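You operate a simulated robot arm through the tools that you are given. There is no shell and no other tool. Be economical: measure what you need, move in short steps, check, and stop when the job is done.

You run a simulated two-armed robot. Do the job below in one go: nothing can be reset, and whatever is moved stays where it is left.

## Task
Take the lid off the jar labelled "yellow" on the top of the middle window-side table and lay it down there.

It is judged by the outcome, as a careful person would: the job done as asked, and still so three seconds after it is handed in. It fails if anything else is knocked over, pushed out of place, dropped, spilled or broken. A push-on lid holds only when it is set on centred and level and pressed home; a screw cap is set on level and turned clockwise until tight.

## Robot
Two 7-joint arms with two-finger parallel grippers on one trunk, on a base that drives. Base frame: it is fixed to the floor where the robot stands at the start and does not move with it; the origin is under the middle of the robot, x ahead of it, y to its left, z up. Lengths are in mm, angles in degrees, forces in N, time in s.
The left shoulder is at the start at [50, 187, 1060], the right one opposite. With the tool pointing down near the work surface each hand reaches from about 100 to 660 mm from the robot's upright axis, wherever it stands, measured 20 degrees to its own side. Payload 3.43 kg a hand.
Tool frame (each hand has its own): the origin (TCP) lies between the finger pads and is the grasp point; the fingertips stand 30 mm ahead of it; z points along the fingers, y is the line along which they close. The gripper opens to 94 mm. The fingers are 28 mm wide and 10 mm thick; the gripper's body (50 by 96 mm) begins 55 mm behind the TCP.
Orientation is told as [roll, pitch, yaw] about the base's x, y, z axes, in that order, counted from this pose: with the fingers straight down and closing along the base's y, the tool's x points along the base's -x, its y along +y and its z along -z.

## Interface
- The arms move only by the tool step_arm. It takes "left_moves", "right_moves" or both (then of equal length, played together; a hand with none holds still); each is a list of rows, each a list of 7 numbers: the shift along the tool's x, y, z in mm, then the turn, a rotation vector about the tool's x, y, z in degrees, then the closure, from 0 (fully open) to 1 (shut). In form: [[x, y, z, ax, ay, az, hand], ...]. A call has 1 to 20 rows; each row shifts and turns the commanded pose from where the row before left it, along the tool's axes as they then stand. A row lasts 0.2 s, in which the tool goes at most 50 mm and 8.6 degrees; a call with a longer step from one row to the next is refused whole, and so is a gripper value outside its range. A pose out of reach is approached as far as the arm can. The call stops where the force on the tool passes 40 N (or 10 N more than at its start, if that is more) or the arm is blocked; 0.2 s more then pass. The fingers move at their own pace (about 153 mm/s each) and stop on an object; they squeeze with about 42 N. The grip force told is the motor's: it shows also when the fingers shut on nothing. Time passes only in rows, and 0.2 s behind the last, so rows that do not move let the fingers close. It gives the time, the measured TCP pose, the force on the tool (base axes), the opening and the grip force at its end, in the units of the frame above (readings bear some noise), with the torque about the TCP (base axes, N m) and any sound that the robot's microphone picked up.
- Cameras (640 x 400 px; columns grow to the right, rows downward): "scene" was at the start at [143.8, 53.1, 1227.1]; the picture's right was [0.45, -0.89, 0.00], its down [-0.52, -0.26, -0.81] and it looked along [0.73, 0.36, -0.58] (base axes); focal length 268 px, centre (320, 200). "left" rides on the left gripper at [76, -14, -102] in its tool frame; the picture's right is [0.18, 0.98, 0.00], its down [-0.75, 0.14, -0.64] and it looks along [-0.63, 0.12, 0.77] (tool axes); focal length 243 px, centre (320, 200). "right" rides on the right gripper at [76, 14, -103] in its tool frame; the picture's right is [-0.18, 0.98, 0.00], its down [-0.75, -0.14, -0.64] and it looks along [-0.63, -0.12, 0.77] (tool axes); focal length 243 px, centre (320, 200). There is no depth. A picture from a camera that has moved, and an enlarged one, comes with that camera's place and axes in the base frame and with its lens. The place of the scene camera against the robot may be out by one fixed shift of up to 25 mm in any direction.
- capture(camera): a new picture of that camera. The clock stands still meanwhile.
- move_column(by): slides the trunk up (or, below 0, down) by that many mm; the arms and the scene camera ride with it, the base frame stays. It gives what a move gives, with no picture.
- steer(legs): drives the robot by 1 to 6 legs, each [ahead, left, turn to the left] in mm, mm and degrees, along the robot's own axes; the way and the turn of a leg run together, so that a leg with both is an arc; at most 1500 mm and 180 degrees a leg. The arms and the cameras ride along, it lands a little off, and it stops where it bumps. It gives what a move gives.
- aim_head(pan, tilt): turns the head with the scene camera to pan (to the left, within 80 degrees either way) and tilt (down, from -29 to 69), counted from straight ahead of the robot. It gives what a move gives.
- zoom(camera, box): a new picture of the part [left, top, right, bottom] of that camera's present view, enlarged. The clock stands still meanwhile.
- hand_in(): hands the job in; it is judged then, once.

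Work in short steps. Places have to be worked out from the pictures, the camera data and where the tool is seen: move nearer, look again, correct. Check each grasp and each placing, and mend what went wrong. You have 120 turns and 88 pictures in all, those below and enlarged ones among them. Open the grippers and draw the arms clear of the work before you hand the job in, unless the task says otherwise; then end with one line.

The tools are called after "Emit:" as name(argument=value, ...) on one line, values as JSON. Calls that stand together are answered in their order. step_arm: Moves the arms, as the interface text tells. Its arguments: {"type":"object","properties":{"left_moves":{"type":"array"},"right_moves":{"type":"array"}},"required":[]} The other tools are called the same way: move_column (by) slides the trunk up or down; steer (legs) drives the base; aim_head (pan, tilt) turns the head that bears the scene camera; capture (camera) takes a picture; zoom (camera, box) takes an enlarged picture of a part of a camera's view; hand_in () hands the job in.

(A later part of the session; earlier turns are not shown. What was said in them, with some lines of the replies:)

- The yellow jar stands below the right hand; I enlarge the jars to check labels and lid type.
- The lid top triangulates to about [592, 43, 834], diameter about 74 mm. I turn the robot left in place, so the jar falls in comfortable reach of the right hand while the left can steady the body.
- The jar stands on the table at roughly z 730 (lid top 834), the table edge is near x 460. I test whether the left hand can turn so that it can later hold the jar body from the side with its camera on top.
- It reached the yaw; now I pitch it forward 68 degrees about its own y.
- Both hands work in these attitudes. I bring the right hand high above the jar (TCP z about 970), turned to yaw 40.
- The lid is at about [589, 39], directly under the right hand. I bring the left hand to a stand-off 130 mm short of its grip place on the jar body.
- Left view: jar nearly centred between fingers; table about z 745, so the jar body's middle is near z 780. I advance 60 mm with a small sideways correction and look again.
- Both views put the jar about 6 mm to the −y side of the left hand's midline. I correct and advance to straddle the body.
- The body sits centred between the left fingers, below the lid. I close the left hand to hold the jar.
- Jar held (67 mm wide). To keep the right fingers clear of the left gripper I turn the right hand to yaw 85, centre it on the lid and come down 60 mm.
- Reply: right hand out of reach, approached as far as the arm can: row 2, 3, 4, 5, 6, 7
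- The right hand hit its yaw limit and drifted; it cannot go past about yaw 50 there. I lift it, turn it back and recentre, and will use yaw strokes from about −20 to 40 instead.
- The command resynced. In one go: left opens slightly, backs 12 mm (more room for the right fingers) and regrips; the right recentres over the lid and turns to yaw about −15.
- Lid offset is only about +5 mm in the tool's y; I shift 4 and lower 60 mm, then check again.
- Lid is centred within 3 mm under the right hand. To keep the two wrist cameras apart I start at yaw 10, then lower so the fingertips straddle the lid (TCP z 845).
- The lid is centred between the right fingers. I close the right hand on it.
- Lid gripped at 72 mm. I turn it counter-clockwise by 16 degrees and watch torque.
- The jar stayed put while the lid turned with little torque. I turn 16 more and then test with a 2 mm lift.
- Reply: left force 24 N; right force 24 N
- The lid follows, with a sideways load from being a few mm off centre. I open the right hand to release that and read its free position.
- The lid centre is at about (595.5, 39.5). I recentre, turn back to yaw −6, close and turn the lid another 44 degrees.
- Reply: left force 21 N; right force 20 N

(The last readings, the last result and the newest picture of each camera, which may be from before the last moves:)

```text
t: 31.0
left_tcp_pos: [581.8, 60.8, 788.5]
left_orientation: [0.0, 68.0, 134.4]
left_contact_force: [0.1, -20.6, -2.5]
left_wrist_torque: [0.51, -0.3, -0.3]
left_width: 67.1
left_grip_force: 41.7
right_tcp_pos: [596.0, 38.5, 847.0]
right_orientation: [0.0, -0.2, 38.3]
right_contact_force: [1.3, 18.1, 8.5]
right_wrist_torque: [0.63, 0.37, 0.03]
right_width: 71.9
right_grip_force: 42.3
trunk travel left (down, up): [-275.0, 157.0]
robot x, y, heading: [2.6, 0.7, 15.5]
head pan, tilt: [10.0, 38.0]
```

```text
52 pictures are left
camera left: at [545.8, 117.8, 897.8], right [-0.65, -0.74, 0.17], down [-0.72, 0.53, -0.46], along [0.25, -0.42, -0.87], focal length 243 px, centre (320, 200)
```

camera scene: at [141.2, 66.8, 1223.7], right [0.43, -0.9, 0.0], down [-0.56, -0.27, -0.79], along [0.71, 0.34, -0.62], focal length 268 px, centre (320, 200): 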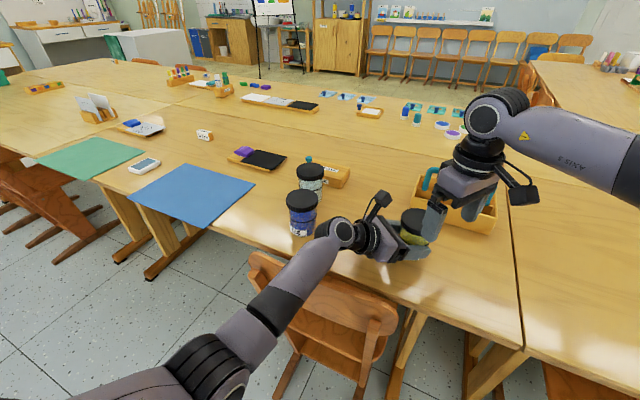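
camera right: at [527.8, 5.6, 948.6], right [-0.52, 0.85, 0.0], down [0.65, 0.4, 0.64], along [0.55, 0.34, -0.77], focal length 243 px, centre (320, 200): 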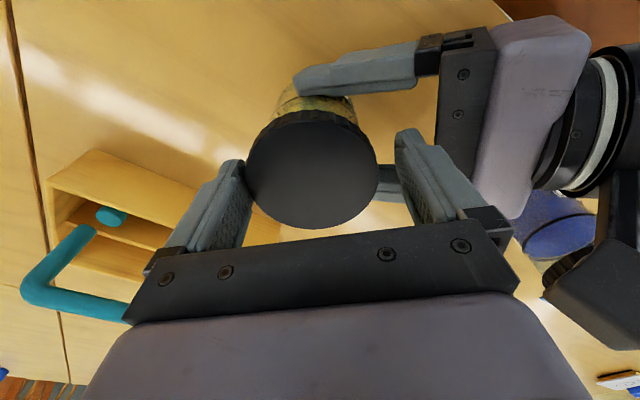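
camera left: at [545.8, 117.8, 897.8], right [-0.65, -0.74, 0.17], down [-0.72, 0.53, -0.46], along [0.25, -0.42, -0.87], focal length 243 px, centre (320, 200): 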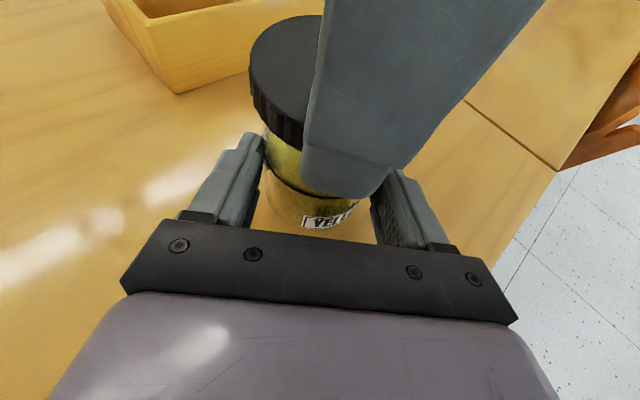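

Sideways force reversed (over-corrected by ~2.5 mm) and an upward push of 8 N suggests the lid is rising on a thread. I recentre, raise a little and do another stroke.

Emit:
step_arm(right_moves=[[0, 0, 0, 0, 0, 0, 0.05], [-1.5, 2, -0.5, 0, 0, 0, 0.05], [0, 0, 0, 0, 0, 7.5, 0.05], [0, 0, 0, 0, 0, 7.5, 0.05], [0, 0, 0, 0, 0, 7.5, 0.05], [0, 0, 0, 0, 0, 7.5, 0.05], [0, 0, 0, 0, 0, 7.5, 0.05], [0, 0, 0, 0, 0, 7.5, 0.05], [0, 0, 0, 0, 0, 0, 0.5], [0, 0, 0, 0, 0, 0, 1], [0, 0, 0, 0, 0, 0, 1], [0, 0, -0.1, 0, 0, -6, 1], [0, 0, -0.1, 0, 0, -6, 1], [0, 0, -0.1, 0, 0, -6, 1], [0, 0, -0.1, 0, 0, -6, 1], [0, 0, -0.1, 0, 0, -6, 1], [0, 0, -0.1, 0, 0, -6, 1], [0, 0, -0.1, 0, 0, -6, 1], [0, 0, -0.1, 0, 0, -6, 1]])

Emit:
capture(camera="left")

```text
t: 35.0
left_tcp_pos: [583.5, 62.9, 788.7]
left_orientation: [0.0, 68.0, 134.4]
left_contact_force: [-11.7, -9.3, 1.7]
left_wrist_torque: [0.01, -0.89, -0.37]
left_width: 67.1
left_grip_force: 41.7
right_tcp_pos: [597.6, 39.7, 848.0]
right_orientation: [-0.3, -0.2, 41.1]
right_contact_force: [12.5, 9.0, 0.7]
right_wrist_torque: [0.47, 0.13, -0.01]
right_width: 71.8
right_grip_force: 42.1
trunk travel left (down, up): [-275.0, 157.0]
robot x, y, heading: [1.1, 0.9, 15.4]
head pan, tilt: [10.0, 38.0]
```

```text
51 pictures are left
camera left: at [546.1, 119.4, 897.7], right [-0.65, -0.74, 0.17], down [-0.72, 0.53, -0.46], along [0.25, -0.42, -0.87], focal length 243 px, centre (320, 200)
```

left: 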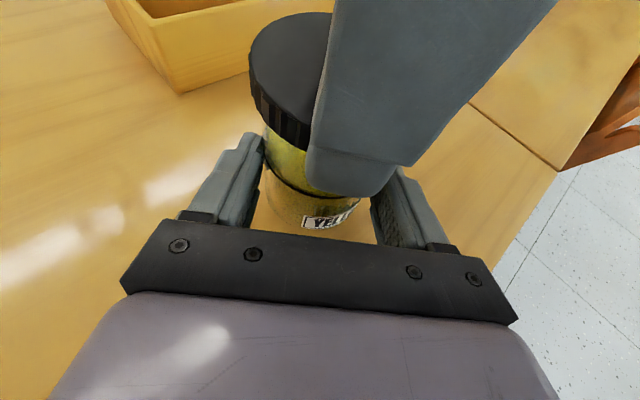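

The lid shows slightly higher; about 124 degrees turned so far. Another stroke with a small recentring.

Emit:
step_arm(right_moves=[[0, 0, 0, 0, 0, 0, 0.05], [-1.8, 0, 0, 0, 0, 0, 0.05], [0, 0, 0, 0, 0, 8, 0.05], [0, 0, 0, 0, 0, 8, 0.05], [0, 0, 0, 0, 0, 8, 0.05], [0, 0, 0, 0, 0, 8, 0.05], [0, 0, 0, 0, 0, 8, 0.05], [0, 0, 0, 0, 0, 8, 0.05], [0, 0, 0, 0, 0, 0, 0.5], [0, 0, 0, 0, 0, 0, 1], [0, 0, 0, 0, 0, 0, 1], [0, 0, -0.1, 0, 0, -6, 1], [0, 0, -0.1, 0, 0, -6, 1], [0, 0, -0.1, 0, 0, -6, 1], [0, 0, -0.1, 0, 0, -6, 1], [0, 0, -0.1, 0, 0, -6, 1], [0, 0, -0.1, 0, 0, -6, 1], [0, 0, -0.1, 0, 0, -6, 1], [0, 0, -0.1, 0, 0, -6, 1]])

Emit:
capture(camera="left")

```text
t: 39.0
left_tcp_pos: [582.7, 62.8, 788.0]
left_orientation: [-0.1, 68.1, 134.7]
left_contact_force: [-5.1, -4.4, 1.8]
left_wrist_torque: [-0.33, -0.49, -0.16]
left_width: 66.9
left_grip_force: 41.3
right_tcp_pos: [597.8, 41.8, 849.1]
right_orientation: [-0.2, 0.0, 41.1]
right_contact_force: [5.6, 4.3, -5.2]
right_wrist_torque: [0.56, 0.13, 0.02]
right_width: 71.9
right_grip_force: 41.9
trunk travel left (down, up): [-275.0, 157.0]
robot x, y, heading: [0.2, -0.1, 15.5]
head pan, tilt: [10.0, 38.0]
```

```text
50 pictures are left
camera left: at [546.4, 119.7, 897.8], right [-0.65, -0.74, 0.17], down [-0.72, 0.53, -0.46], along [0.25, -0.42, -0.87], focal length 243 px, centre (320, 200)
```

left: 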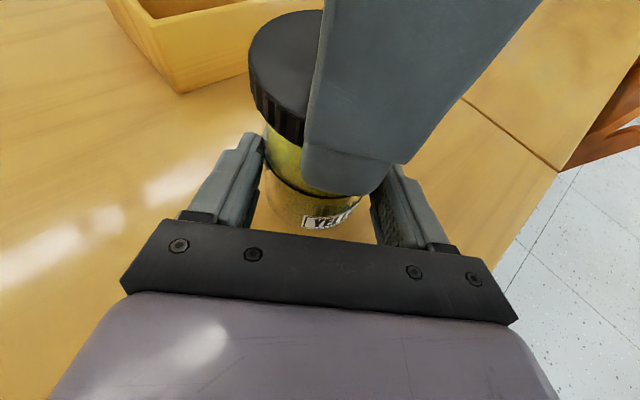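

Forces are small and the lid keeps rising (172 degrees so far). Another stroke.

Emit:
step_arm(right_moves=[[0, 0, 0, 0, 0, 0, 0.05], [-0.8, 0, 0, 0, 0, 0, 0.05], [0, 0, 0, 0, 0, 8, 0.05], [0, 0, 0, 0, 0, 8, 0.05], [0, 0, 0, 0, 0, 8, 0.05], [0, 0, 0, 0, 0, 8, 0.05], [0, 0, 0, 0, 0, 8, 0.05], [0, 0, 0, 0, 0, 8, 0.05], [0, 0, 0, 0, 0, 0, 0.5], [0, 0, 0, 0, 0, 0, 1], [0, 0, 0, 0, 0, 0, 1], [0, 0, -0.1, 0, 0, -6, 1], [0, 0, -0.1, 0, 0, -6, 1], [0, 0, -0.1, 0, 0, -6, 1], [0, 0, -0.1, 0, 0, -6, 1], [0, 0, -0.1, 0, 0, -6, 1], [0, 0, -0.1, 0, 0, -6, 1], [0, 0, -0.1, 0, 0, -6, 1], [0, 0, -0.1, 0, 0, -6, 1]])

Emit:
capture(camera="left")

```text
t: 43.0
left_tcp_pos: [581.3, 63.1, 787.8]
left_orientation: [-0.1, 68.0, 134.4]
left_contact_force: [-14.8, -5.9, 2.4]
left_wrist_torque: [-0.02, -0.85, -0.36]
left_width: 67.1
left_grip_force: 41.8
right_tcp_pos: [599.5, 42.0, 849.1]
right_orientation: [-0.1, -0.1, 41.2]
right_contact_force: [15.3, 5.6, -5.1]
right_wrist_torque: [0.31, -0.11, -0.04]
right_width: 72.1
right_grip_force: 42.0
trunk travel left (down, up): [-275.0, 157.0]
robot x, y, heading: [-2.0, -0.9, 15.2]
head pan, tilt: [10.0, 38.0]
```

```text
49 pictures are left
camera left: at [546.2, 119.2, 897.7], right [-0.65, -0.74, 0.17], down [-0.72, 0.53, -0.46], along [0.25, -0.42, -0.87], focal length 243 px, centre (320, 200)
```

left: 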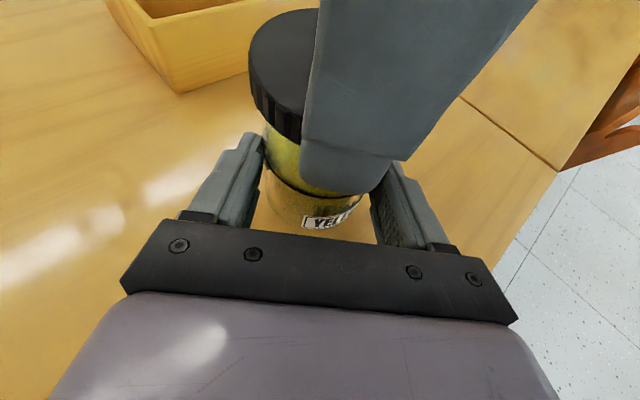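

Still rising about 0.5 mm per stroke, 220 degrees done. Another stroke, then a careful lift test at its end.

Emit:
step_arm(right_moves=[[0, 0, 0, 0, 0, 0, 0.05], [-1, -1, 0, 0, 0, 0, 0.05], [0, 0, 0, 0, 0, 8, 0.05], [0, 0, 0, 0, 0, 8, 0.05], [0, 0, 0, 0, 0, 8, 0.05], [0, 0, 0, 0, 0, 8, 0.05], [0, 0, 0, 0, 0, 8, 0.05], [0, 0, 0, 0, 0, 8, 0.05], [0, 0, 0, 0, 0, 0, 0.5], [0, 0, 0, 0, 0, 0, 1], [0, 0, 0, 0, 0, 0, 1], [0, 0, -0.1, 0, 0, -6, 1], [0, 0, -0.1, 0, 0, -6, 1], [0, 0, -0.1, 0, 0, -6, 1], [0, 0, -0.1, 0, 0, -6, 1], [0, 0, -0.1, 0, 0, -6, 1], [0, 0, -0.1, 0, 0, -6, 1], [0, 0, -0.1, 0, 0, -6, 1], [0, 0, -0.1, 0, 0, -6, 1], [0, 0, -1.5, 0, 0, 0, 1]])

Emit:
capture(camera="left")

```text
t: 47.2
left_tcp_pos: [582.5, 63.4, 788.7]
left_orientation: [0.0, 67.9, 134.4]
left_contact_force: [-7.0, -2.6, 2.0]
left_wrist_torque: [0.19, -0.44, -0.06]
left_width: 67.0
left_grip_force: 42.4
right_tcp_pos: [598.1, 42.2, 851.4]
right_orientation: [-0.2, 0.0, 41.0]
right_contact_force: [7.0, 2.1, -3.2]
right_wrist_torque: [-0.05, -0.05, -0.08]
right_width: 72.7
right_grip_force: 42.1
trunk travel left (down, up): [-275.0, 157.0]
robot x, y, heading: [1.6, 1.5, 15.5]
head pan, tilt: [10.0, 38.0]
```

```text
48 pictures are left
camera left: at [546.2, 119.3, 897.7], right [-0.65, -0.74, 0.17], down [-0.72, 0.53, -0.46], along [0.25, -0.42, -0.87], focal length 243 px, centre (320, 200)
```

left: 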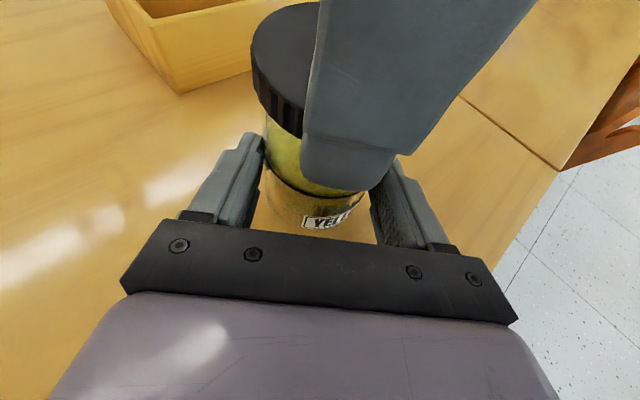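

The lid rose with the hand and almost no resistance, so it looks free. I lift a few mm more and check.

Emit:
step_arm(right_moves=[[0, 0, -2, 0, 0, 0, 1], [0, 0, -2, 0, 0, 0, 1], [0, 0, -3, 0, 0, 0, 1], [0, 0, -4, 0, 0, 0, 1]])

Emit:
capture(camera="left")

```text
t: 48.2
left_tcp_pos: [582.6, 63.5, 789.3]
left_orientation: [-0.2, 67.9, 134.6]
left_contact_force: [-0.1, 0.5, 0.4]
left_wrist_torque: [-0.05, 0.05, 0.03]
left_width: 67.3
left_grip_force: 41.9
right_tcp_pos: [598.0, 42.9, 863.1]
right_orientation: [0.0, 0.0, 41.1]
right_contact_force: [0.7, 0.0, -0.4]
right_wrist_torque: [0.04, 0.05, -0.01]
right_width: 72.8
right_grip_force: 42.1
trunk travel left (down, up): [-275.0, 157.0]
robot x, y, heading: [2.5, 0.5, 15.7]
head pan, tilt: [10.0, 38.0]
```

```text
47 pictures are left
camera left: at [546.4, 120.1, 897.6], right [-0.65, -0.74, 0.17], down [-0.72, 0.52, -0.46], along [0.25, -0.42, -0.87], focal length 243 px, centre (320, 200)
```

left: 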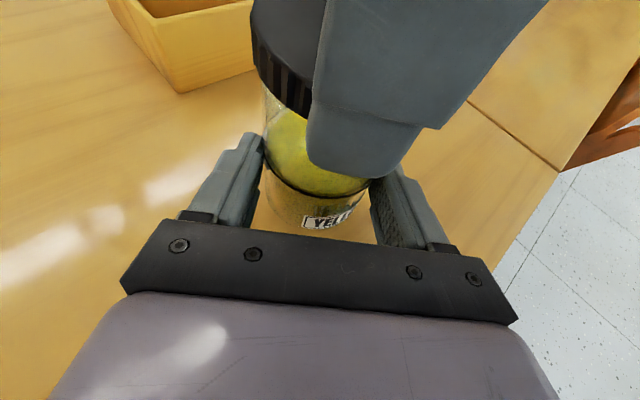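

The lid is off. I raise it clear (60 mm) and carry it to the free spot right of the jar, about (560, −85), well short of the table seam and the box.

Emit:
step_arm(right_moves=[[0, 0, -20, 0, 0, 0, 1], [0, 0, -20, 0, 0, 0, 1], [0, 0, -20, 0, 0, 0, 1], [28.2, -17.9, 0, 0, 0, 0, 1], [28.2, -17.9, 0, 0, 0, 0, 1], [28.2, -17.9, 0, 0, 0, 0, 1], [28.2, -17.9, 0, 0, 0, 0, 1], [0, 0, 0, 0, 0, 0, 1]])

Emit:
capture(camera="scene")

Emit:
capture(camera="left")

Emit:
capture(camera="right")

```text
t: 50.0
left_tcp_pos: [582.2, 62.9, 788.3]
left_orientation: [0.0, 68.0, 134.4]
left_contact_force: [-0.4, 1.0, 0.4]
left_wrist_torque: [-0.06, 0.05, -0.02]
left_width: 67.2
left_grip_force: 42.1
right_tcp_pos: [559.0, -86.2, 922.2]
right_orientation: [-0.1, 0.0, 41.1]
right_contact_force: [0.2, 0.2, -0.3]
right_wrist_torque: [0.0, 0.02, 0.01]
right_width: 72.7
right_grip_force: 41.8
trunk travel left (down, up): [-275.0, 157.0]
robot x, y, heading: [-1.7, 1.3, 15.6]
head pan, tilt: [10.0, 38.0]
```

```text
46 pictures are left
camera scene: at [141.1, 66.7, 1223.7], right [0.43, -0.9, 0.0], down [-0.56, -0.27, -0.79], along [0.71, 0.34, -0.62], focal length 268 px, centre (320, 200)
```

scene: 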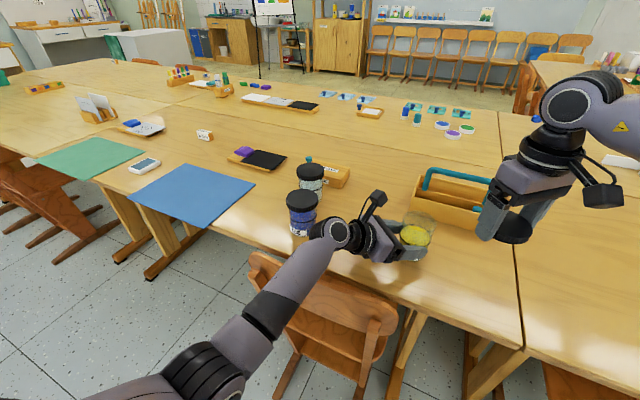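

```text
45 pictures are left
camera left: at [546.2, 119.5, 897.6], right [-0.65, -0.74, 0.17], down [-0.72, 0.53, -0.46], along [0.25, -0.42, -0.87], focal length 243 px, centre (320, 200)
```

left: 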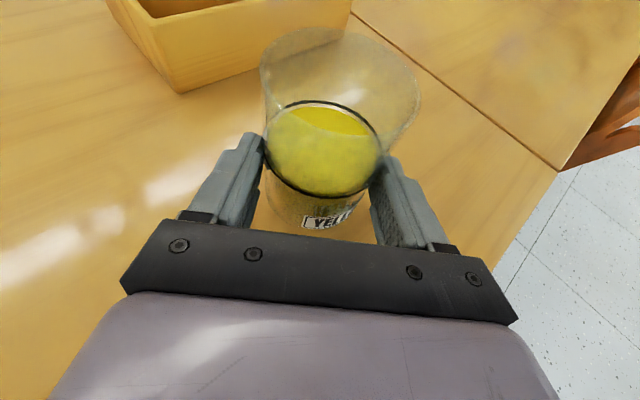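

```text
44 pictures are left
camera right: at [491.6, -123.9, 1024.5], right [-0.51, 0.86, 0.0], down [0.66, 0.39, 0.64], along [0.55, 0.33, -0.77], focal length 243 px, centre (320, 200)
```

right: 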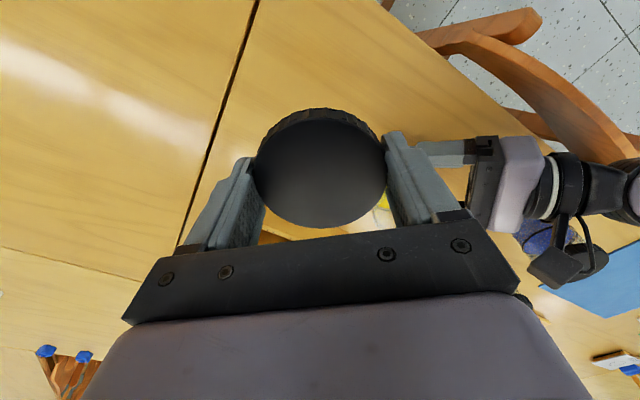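

Jar open and contents undisturbed; the spot under the lid is clear (seam about y −170). I lower the lid toward the table.

Emit:
step_arm(right_moves=[[0, 0, 30, 0, 0, 0, 1], [0, 0, 30, 0, 0, 0, 1], [0, 0, 30, 0, 0, 0, 1], [0, 0, 25, 0, 0, 0, 1], [0, 0, 10, 0, 0, 0, 1]])

Emit:
zoom(camera="scene", box=[400, 150, 600, 275])

```text
t: 51.2
left_tcp_pos: [583.0, 62.7, 789.2]
left_orientation: [0.0, 68.0, 134.6]
left_contact_force: [0.0, 0.4, -0.9]
left_wrist_torque: [-0.06, 0.06, -0.01]
left_width: 67.0
left_grip_force: 42.7
right_tcp_pos: [560.4, -84.7, 797.3]
right_orientation: [-0.1, 0.0, 41.2]
right_contact_force: [0.8, 0.0, 1.4]
right_wrist_torque: [0.0, 0.02, -0.02]
right_width: 72.7
right_grip_force: 42.1
trunk travel left (down, up): [-275.0, 157.0]
robot x, y, heading: [0.7, 2.4, 15.6]
head pan, tilt: [10.0, 38.0]
```

```text
3.20 times, centred on (500, 212) of scene
camera zoom: at [141.2, 66.8, 1223.6], right [0.43, -0.9, 0.0], down [-0.56, -0.27, -0.79], along [0.71, 0.34, -0.62], focal length 859 px, centre (-256, 160)
```

zoom: 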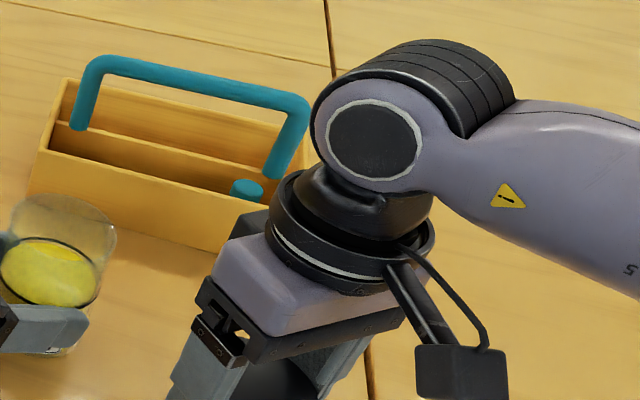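

Now I lower slowly until the table is felt.

Emit:
step_arm(right_moves=[[0, 0, 3, 0, 0, 0, 1], [0, 0, 3, 0, 0, 0, 1], [0, 0, 2, 0, 0, 0, 1], [0, 0, 2, 0, 0, 0, 1], [0, 0, 2, 0, 0, 0, 1]])

```text
t: 52.4
left_tcp_pos: [583.4, 61.9, 788.6]
left_orientation: [-0.2, 68.0, 134.4]
left_contact_force: [0.5, 1.4, -0.1]
left_wrist_torque: [0.0, 0.06, 0.0]
left_width: 67.3
left_grip_force: 41.8
right_tcp_pos: [561.0, -85.6, 786.1]
right_orientation: [-0.1, 0.0, 41.1]
right_contact_force: [-0.6, -0.2, 0.5]
right_wrist_torque: [0.02, 0.01, -0.02]
right_width: 72.8
right_grip_force: 42.2
trunk travel left (down, up): [-275.0, 157.0]
robot x, y, heading: [1.9, 3.3, 15.5]
head pan, tilt: [10.0, 38.0]
```

Emit:
step_arm(right_moves=[[0, 0, 2, 0, 0, 0, 1], [0, 0, 2, 0, 0, 0, 1], [0, 0, 2, 0, 0, 0, 1]])

Emit:
capture(camera="left")

Emit:
capture(camera="right")

```text
t: 53.2
left_tcp_pos: [582.1, 62.6, 788.0]
left_orientation: [-0.2, 68.0, 134.6]
left_contact_force: [0.0, 0.7, -1.0]
left_wrist_torque: [-0.01, 0.08, -0.01]
left_width: 67.4
left_grip_force: 42.4
right_tcp_pos: [560.7, -83.7, 781.6]
right_orientation: [-0.1, 0.0, 41.1]
right_contact_force: [-0.1, -0.7, 0.1]
right_wrist_torque: [-0.03, 0.03, 0.01]
right_width: 72.5
right_grip_force: 42.0
trunk travel left (down, up): [-275.0, 157.0]
robot x, y, heading: [-0.2, 1.7, 15.4]
head pan, tilt: [10.0, 38.0]
```

```text
42 pictures are left
camera left: at [546.3, 119.5, 897.6], right [-0.65, -0.74, 0.17], down [-0.72, 0.53, -0.46], along [0.25, -0.42, -0.87], focal length 243 px, centre (320, 200)
```

left: 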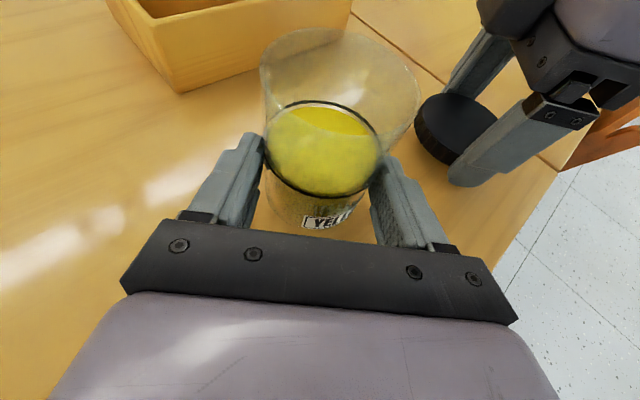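

```text
41 pictures are left
camera right: at [492.6, -123.7, 882.2], right [-0.51, 0.86, 0.0], down [0.66, 0.39, 0.64], along [0.55, 0.33, -0.77], focal length 243 px, centre (320, 200)
```

right: 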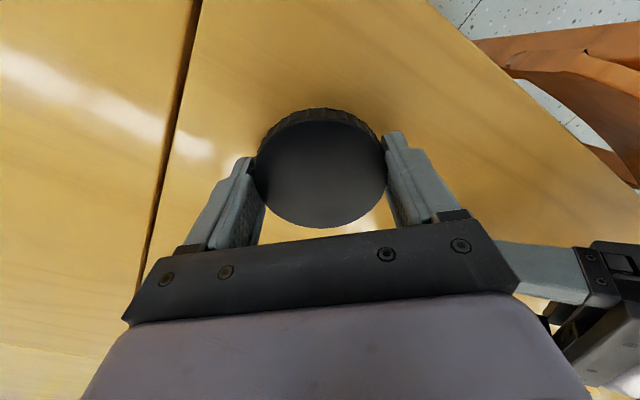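

No contact yet, and the hands stay clear of each other. I keep lowering in small steps.

Emit:
step_arm(right_moves=[[0, 0, 1.5, 0, 0, 0, 1], [0, 0, 1.5, 0, 0, 0, 1], [0, 0, 1.5, 0, 0, 0, 1]])

```text
t: 54.0
left_tcp_pos: [581.6, 63.5, 788.2]
left_orientation: [-0.2, 68.0, 134.5]
left_contact_force: [0.4, 0.3, 0.1]
left_wrist_torque: [0.0, 0.06, -0.02]
left_width: 66.9
left_grip_force: 41.5
right_tcp_pos: [561.3, -84.8, 775.4]
right_orientation: [-0.1, 0.0, 41.1]
right_contact_force: [0.6, -0.7, 0.2]
right_wrist_torque: [-0.01, -0.01, 0.03]
right_width: 72.6
right_grip_force: 42.0
trunk travel left (down, up): [-275.0, 157.0]
robot x, y, heading: [-0.9, 0.3, 15.5]
head pan, tilt: [10.0, 38.0]
```

Emit:
step_arm(right_moves=[[0, 0, 1.5, 0, 0, 0, 1], [0, 0, 1.5, 0, 0, 0, 1], [0, 0, 1.5, 0, 0, 0, 1], [0, 0, 1.5, 0, 0, 0, 1]])

Emit:
zoom(camera="left", box=[400, 0, 640, 200])

```text
t: 55.0
left_tcp_pos: [581.7, 62.5, 788.2]
left_orientation: [-0.1, 67.9, 134.5]
left_contact_force: [0.3, 0.6, 0.9]
left_wrist_torque: [0.01, 0.04, -0.01]
left_width: 66.9
left_grip_force: 42.0
right_tcp_pos: [561.8, -86.6, 770.6]
right_orientation: [-0.2, -0.1, 41.1]
right_contact_force: [0.4, -2.6, 7.7]
right_wrist_torque: [0.06, 0.2, 0.11]
right_width: 72.5
right_grip_force: 42.4
trunk travel left (down, up): [-275.0, 157.0]
robot x, y, heading: [-0.7, -1.0, 15.4]
head pan, tilt: [10.0, 38.0]
```

```text
2.00 times, centred on (520, 100) of left
camera zoom: at [546.0, 119.2, 897.7], right [-0.65, -0.74, 0.17], down [-0.72, 0.53, -0.46], along [0.25, -0.42, -0.87], focal length 485 px, centre (-80, 400)
```

zoom: 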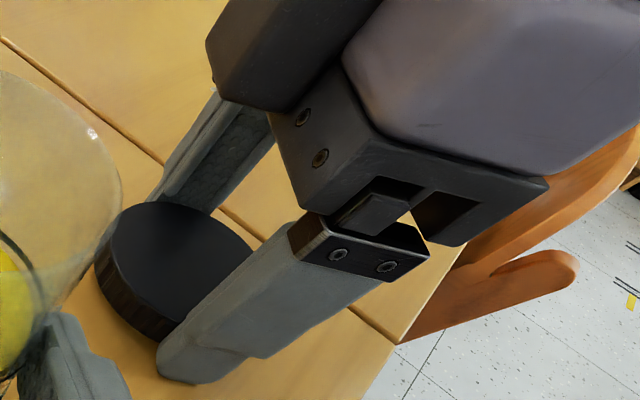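

Contact of about 8 N: the lid is on the table. I open the right hand and the left hand, each in place.

Emit:
step_arm(left_moves=[[0, 0, 0, 0, 0, 0, 0.4], [0, 0, 0, 0, 0, 0, 0.1], [0, 0, 0, 0, 0, 0, 0], [0, 0, 0, 0, 0, 0, 0]], right_moves=[[0, 0, 0, 0, 0, 0, 0.4], [0, 0, 0, 0, 0, 0, 0.05], [0, 0, 0, 0, 0, 0, 0], [0, 0, 0, 0, 0, 0, 0]])

Emit:
capture(camera="left")

Emit:
capture(camera="right")

```text
t: 56.0
left_tcp_pos: [583.0, 62.2, 788.0]
left_orientation: [-0.3, 67.9, 134.4]
left_contact_force: [-0.5, 0.5, -0.1]
left_wrist_torque: [0.01, 0.01, 0.01]
left_width: 94.1
left_grip_force: 0.0
right_tcp_pos: [562.1, -86.3, 770.4]
right_orientation: [-0.2, -0.1, 41.0]
right_contact_force: [9.2, -9.1, 14.7]
right_wrist_torque: [0.13, 0.32, 0.11]
right_width: 86.7
right_grip_force: 0.2
trunk travel left (down, up): [-275.0, 157.0]
robot x, y, heading: [-0.4, 1.4, 15.5]
head pan, tilt: [10.0, 38.0]
```

```text
39 pictures are left
camera left: at [545.9, 119.0, 898.3], right [-0.65, -0.74, 0.17], down [-0.72, 0.53, -0.46], along [0.25, -0.42, -0.87], focal length 243 px, centre (320, 200)
```

left: 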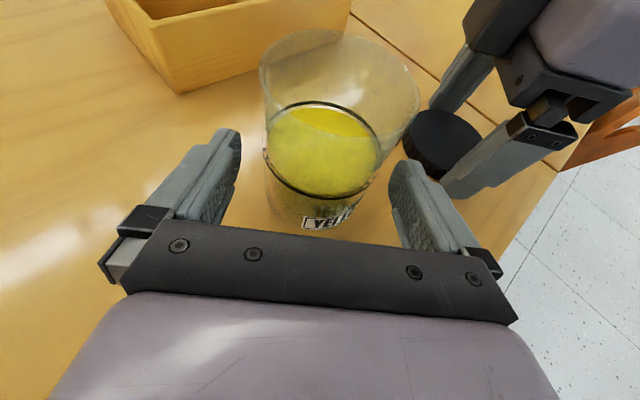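

```text
38 pictures are left
camera right: at [493.6, -124.5, 871.7], right [-0.51, 0.86, 0.0], down [0.66, 0.39, 0.64], along [0.56, 0.33, -0.76], focal length 243 px, centre (320, 200)
```

right: 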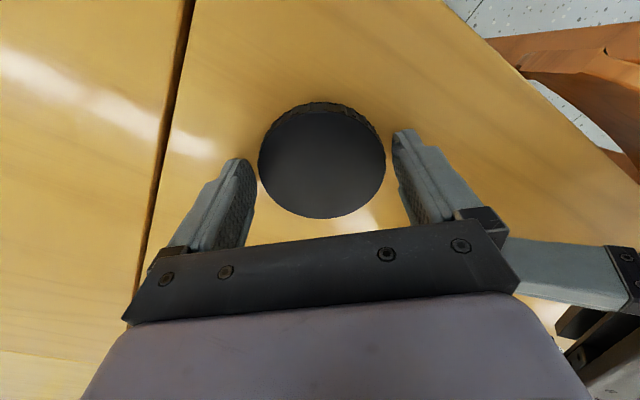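

Both hands are open; the right tips are lightly pressing the table, so I lift the right hand straight up first.

Emit:
step_arm(right_moves=[[0, 0, -2, 0, 0, 0, 0], [0, 0, -3, 0, 0, 0, 0], [0, 0, -10, 0, 0, 0, 0], [0, 0, -30, 0, 0, 0, 0], [0, 0, -40, 0, 0, 0, 0], [0, 0, -40, 0, 0, 0, 0]])

Emit:
capture(camera="right")

Emit:
capture(camera="left")

```text
t: 57.4
left_tcp_pos: [582.7, 62.9, 788.7]
left_orientation: [-0.2, 67.9, 134.5]
left_contact_force: [0.5, 0.7, -0.6]
left_wrist_torque: [0.02, 0.02, 0.01]
left_width: 94.0
left_grip_force: 0.0
right_tcp_pos: [564.7, -87.8, 895.7]
right_orientation: [0.0, 0.0, 41.2]
right_contact_force: [-0.7, -0.1, 0.4]
right_wrist_torque: [-0.02, 0.04, 0.0]
right_width: 94.0
right_grip_force: 0.1
trunk travel left (down, up): [-275.0, 157.0]
robot x, y, heading: [2.6, -2.9, 15.4]
head pan, tilt: [10.0, 38.0]
```

```text
37 pictures are left
camera right: at [496.5, -127.1, 997.6], right [-0.51, 0.86, 0.0], down [0.66, 0.39, 0.64], along [0.55, 0.33, -0.77], focal length 243 px, centre (320, 200)
```

right: 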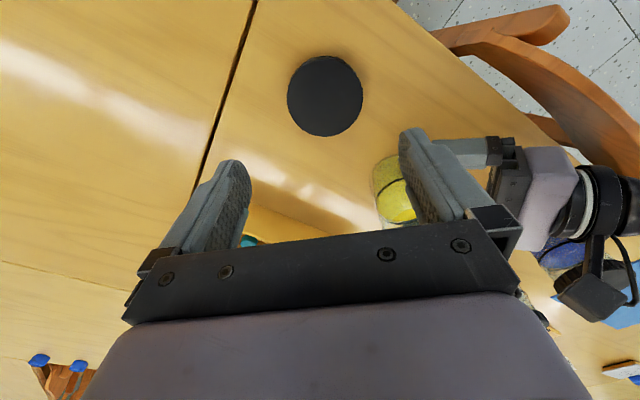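

```text
36 pictures are left
camera left: at [546.1, 119.5, 897.7], right [-0.65, -0.74, 0.17], down [-0.72, 0.53, -0.46], along [0.25, -0.42, -0.87], focal length 243 px, centre (320, 200)
```

left: 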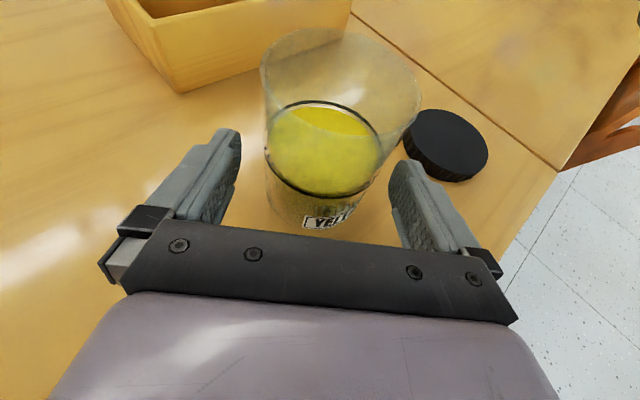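

The lid lies flat on the table. I draw the left hand straight back out and the right hand up and toward the robot.

Emit:
step_arm(left_moves=[[0, 0, -20, 0, 0, 0, 0], [0, 0, -30, 0, 0, 0, 0], [0, 0, -40, 0, 0, 0, 0], [0, 0, -40, 0, 0, 0, 0], [1, -9, -44, 0, 0, 0, 0], [1, -9, -44, 0, 0, 0, 0], [1, -9, -44, 0, 0, 0, 0], [1, -9, -44, 0, 0, 0, 0], [1, -9, -44, 0, 0, 0, 0]], right_moves=[[0, 0, -20, 0, 0, 0, 0], [0, 0, -30, 0, 0, 0, 0], [0, 0, -30, 0, 0, 0, 0], [30, -10, 0, 0, 0, 0, 0], [30, -10, 0, 0, 0, 0, 0], [30, -10, 0, 0, 0, 0, 0], [0, 0, 0, 0, 0, 0, 0], [0, 0, 0, 0, 0, 0, 0], [0, 0, 0, 0, 0, 0, 0]])

Emit:
capture(camera="scene")

Emit:
zoom(camera="scene", box=[270, 140, 530, 300])

```text
t: 59.4
left_tcp_pos: [385.6, 322.9, 921.1]
left_orientation: [0.0, 68.1, 134.3]
left_contact_force: [-0.7, -0.1, -0.2]
left_wrist_torque: [0.0, 0.0, 0.01]
left_width: 94.0
left_grip_force: 0.1
right_tcp_pos: [512.9, -168.9, 974.6]
right_orientation: [-0.2, 0.0, 41.1]
right_contact_force: [-0.5, 0.5, 0.2]
right_wrist_torque: [-0.01, -0.02, 0.03]
right_width: 94.1
right_grip_force: 0.1
trunk travel left (down, up): [-275.0, 157.0]
robot x, y, heading: [1.0, 1.9, 15.7]
head pan, tilt: [10.0, 38.0]
```

```text
35 pictures are left
camera scene: at [141.0, 66.9, 1223.7], right [0.43, -0.9, 0.0], down [-0.56, -0.27, -0.79], along [0.71, 0.34, -0.62], focal length 268 px, centre (320, 200)
```

scene: 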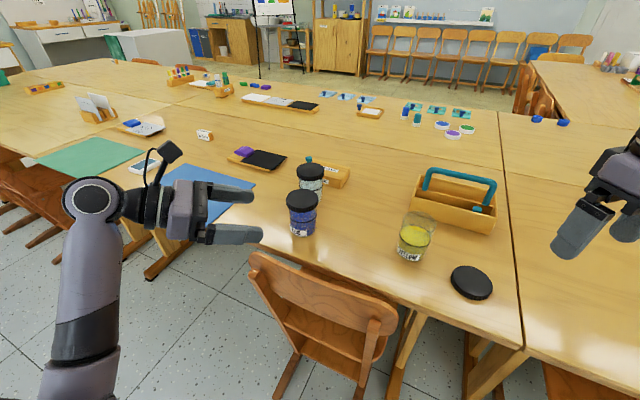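

```text
2.46 times, centred on (400, 220) of scene
camera zoom: at [141.0, 66.9, 1223.7], right [0.43, -0.9, 0.0], down [-0.56, -0.27, -0.79], along [0.71, 0.34, -0.62], focal length 661 px, centre (123, 151)
```

zoom: 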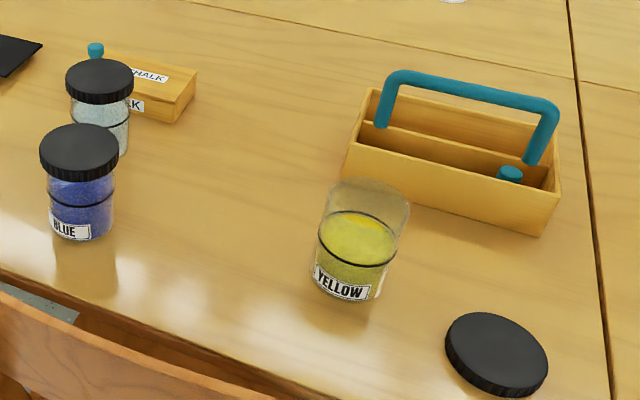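

The yellow jar stands open and upright, its lid lies flat on the same table, everything else is in place and both arms are clear, so I hand in.

Emit:
hand_in()

```text
The job is handed in.
```

The lid is unscrewed from the "yellow" jar and lies flat on the same table, just to the right of the jar; the jar is upright and nothing spilled.
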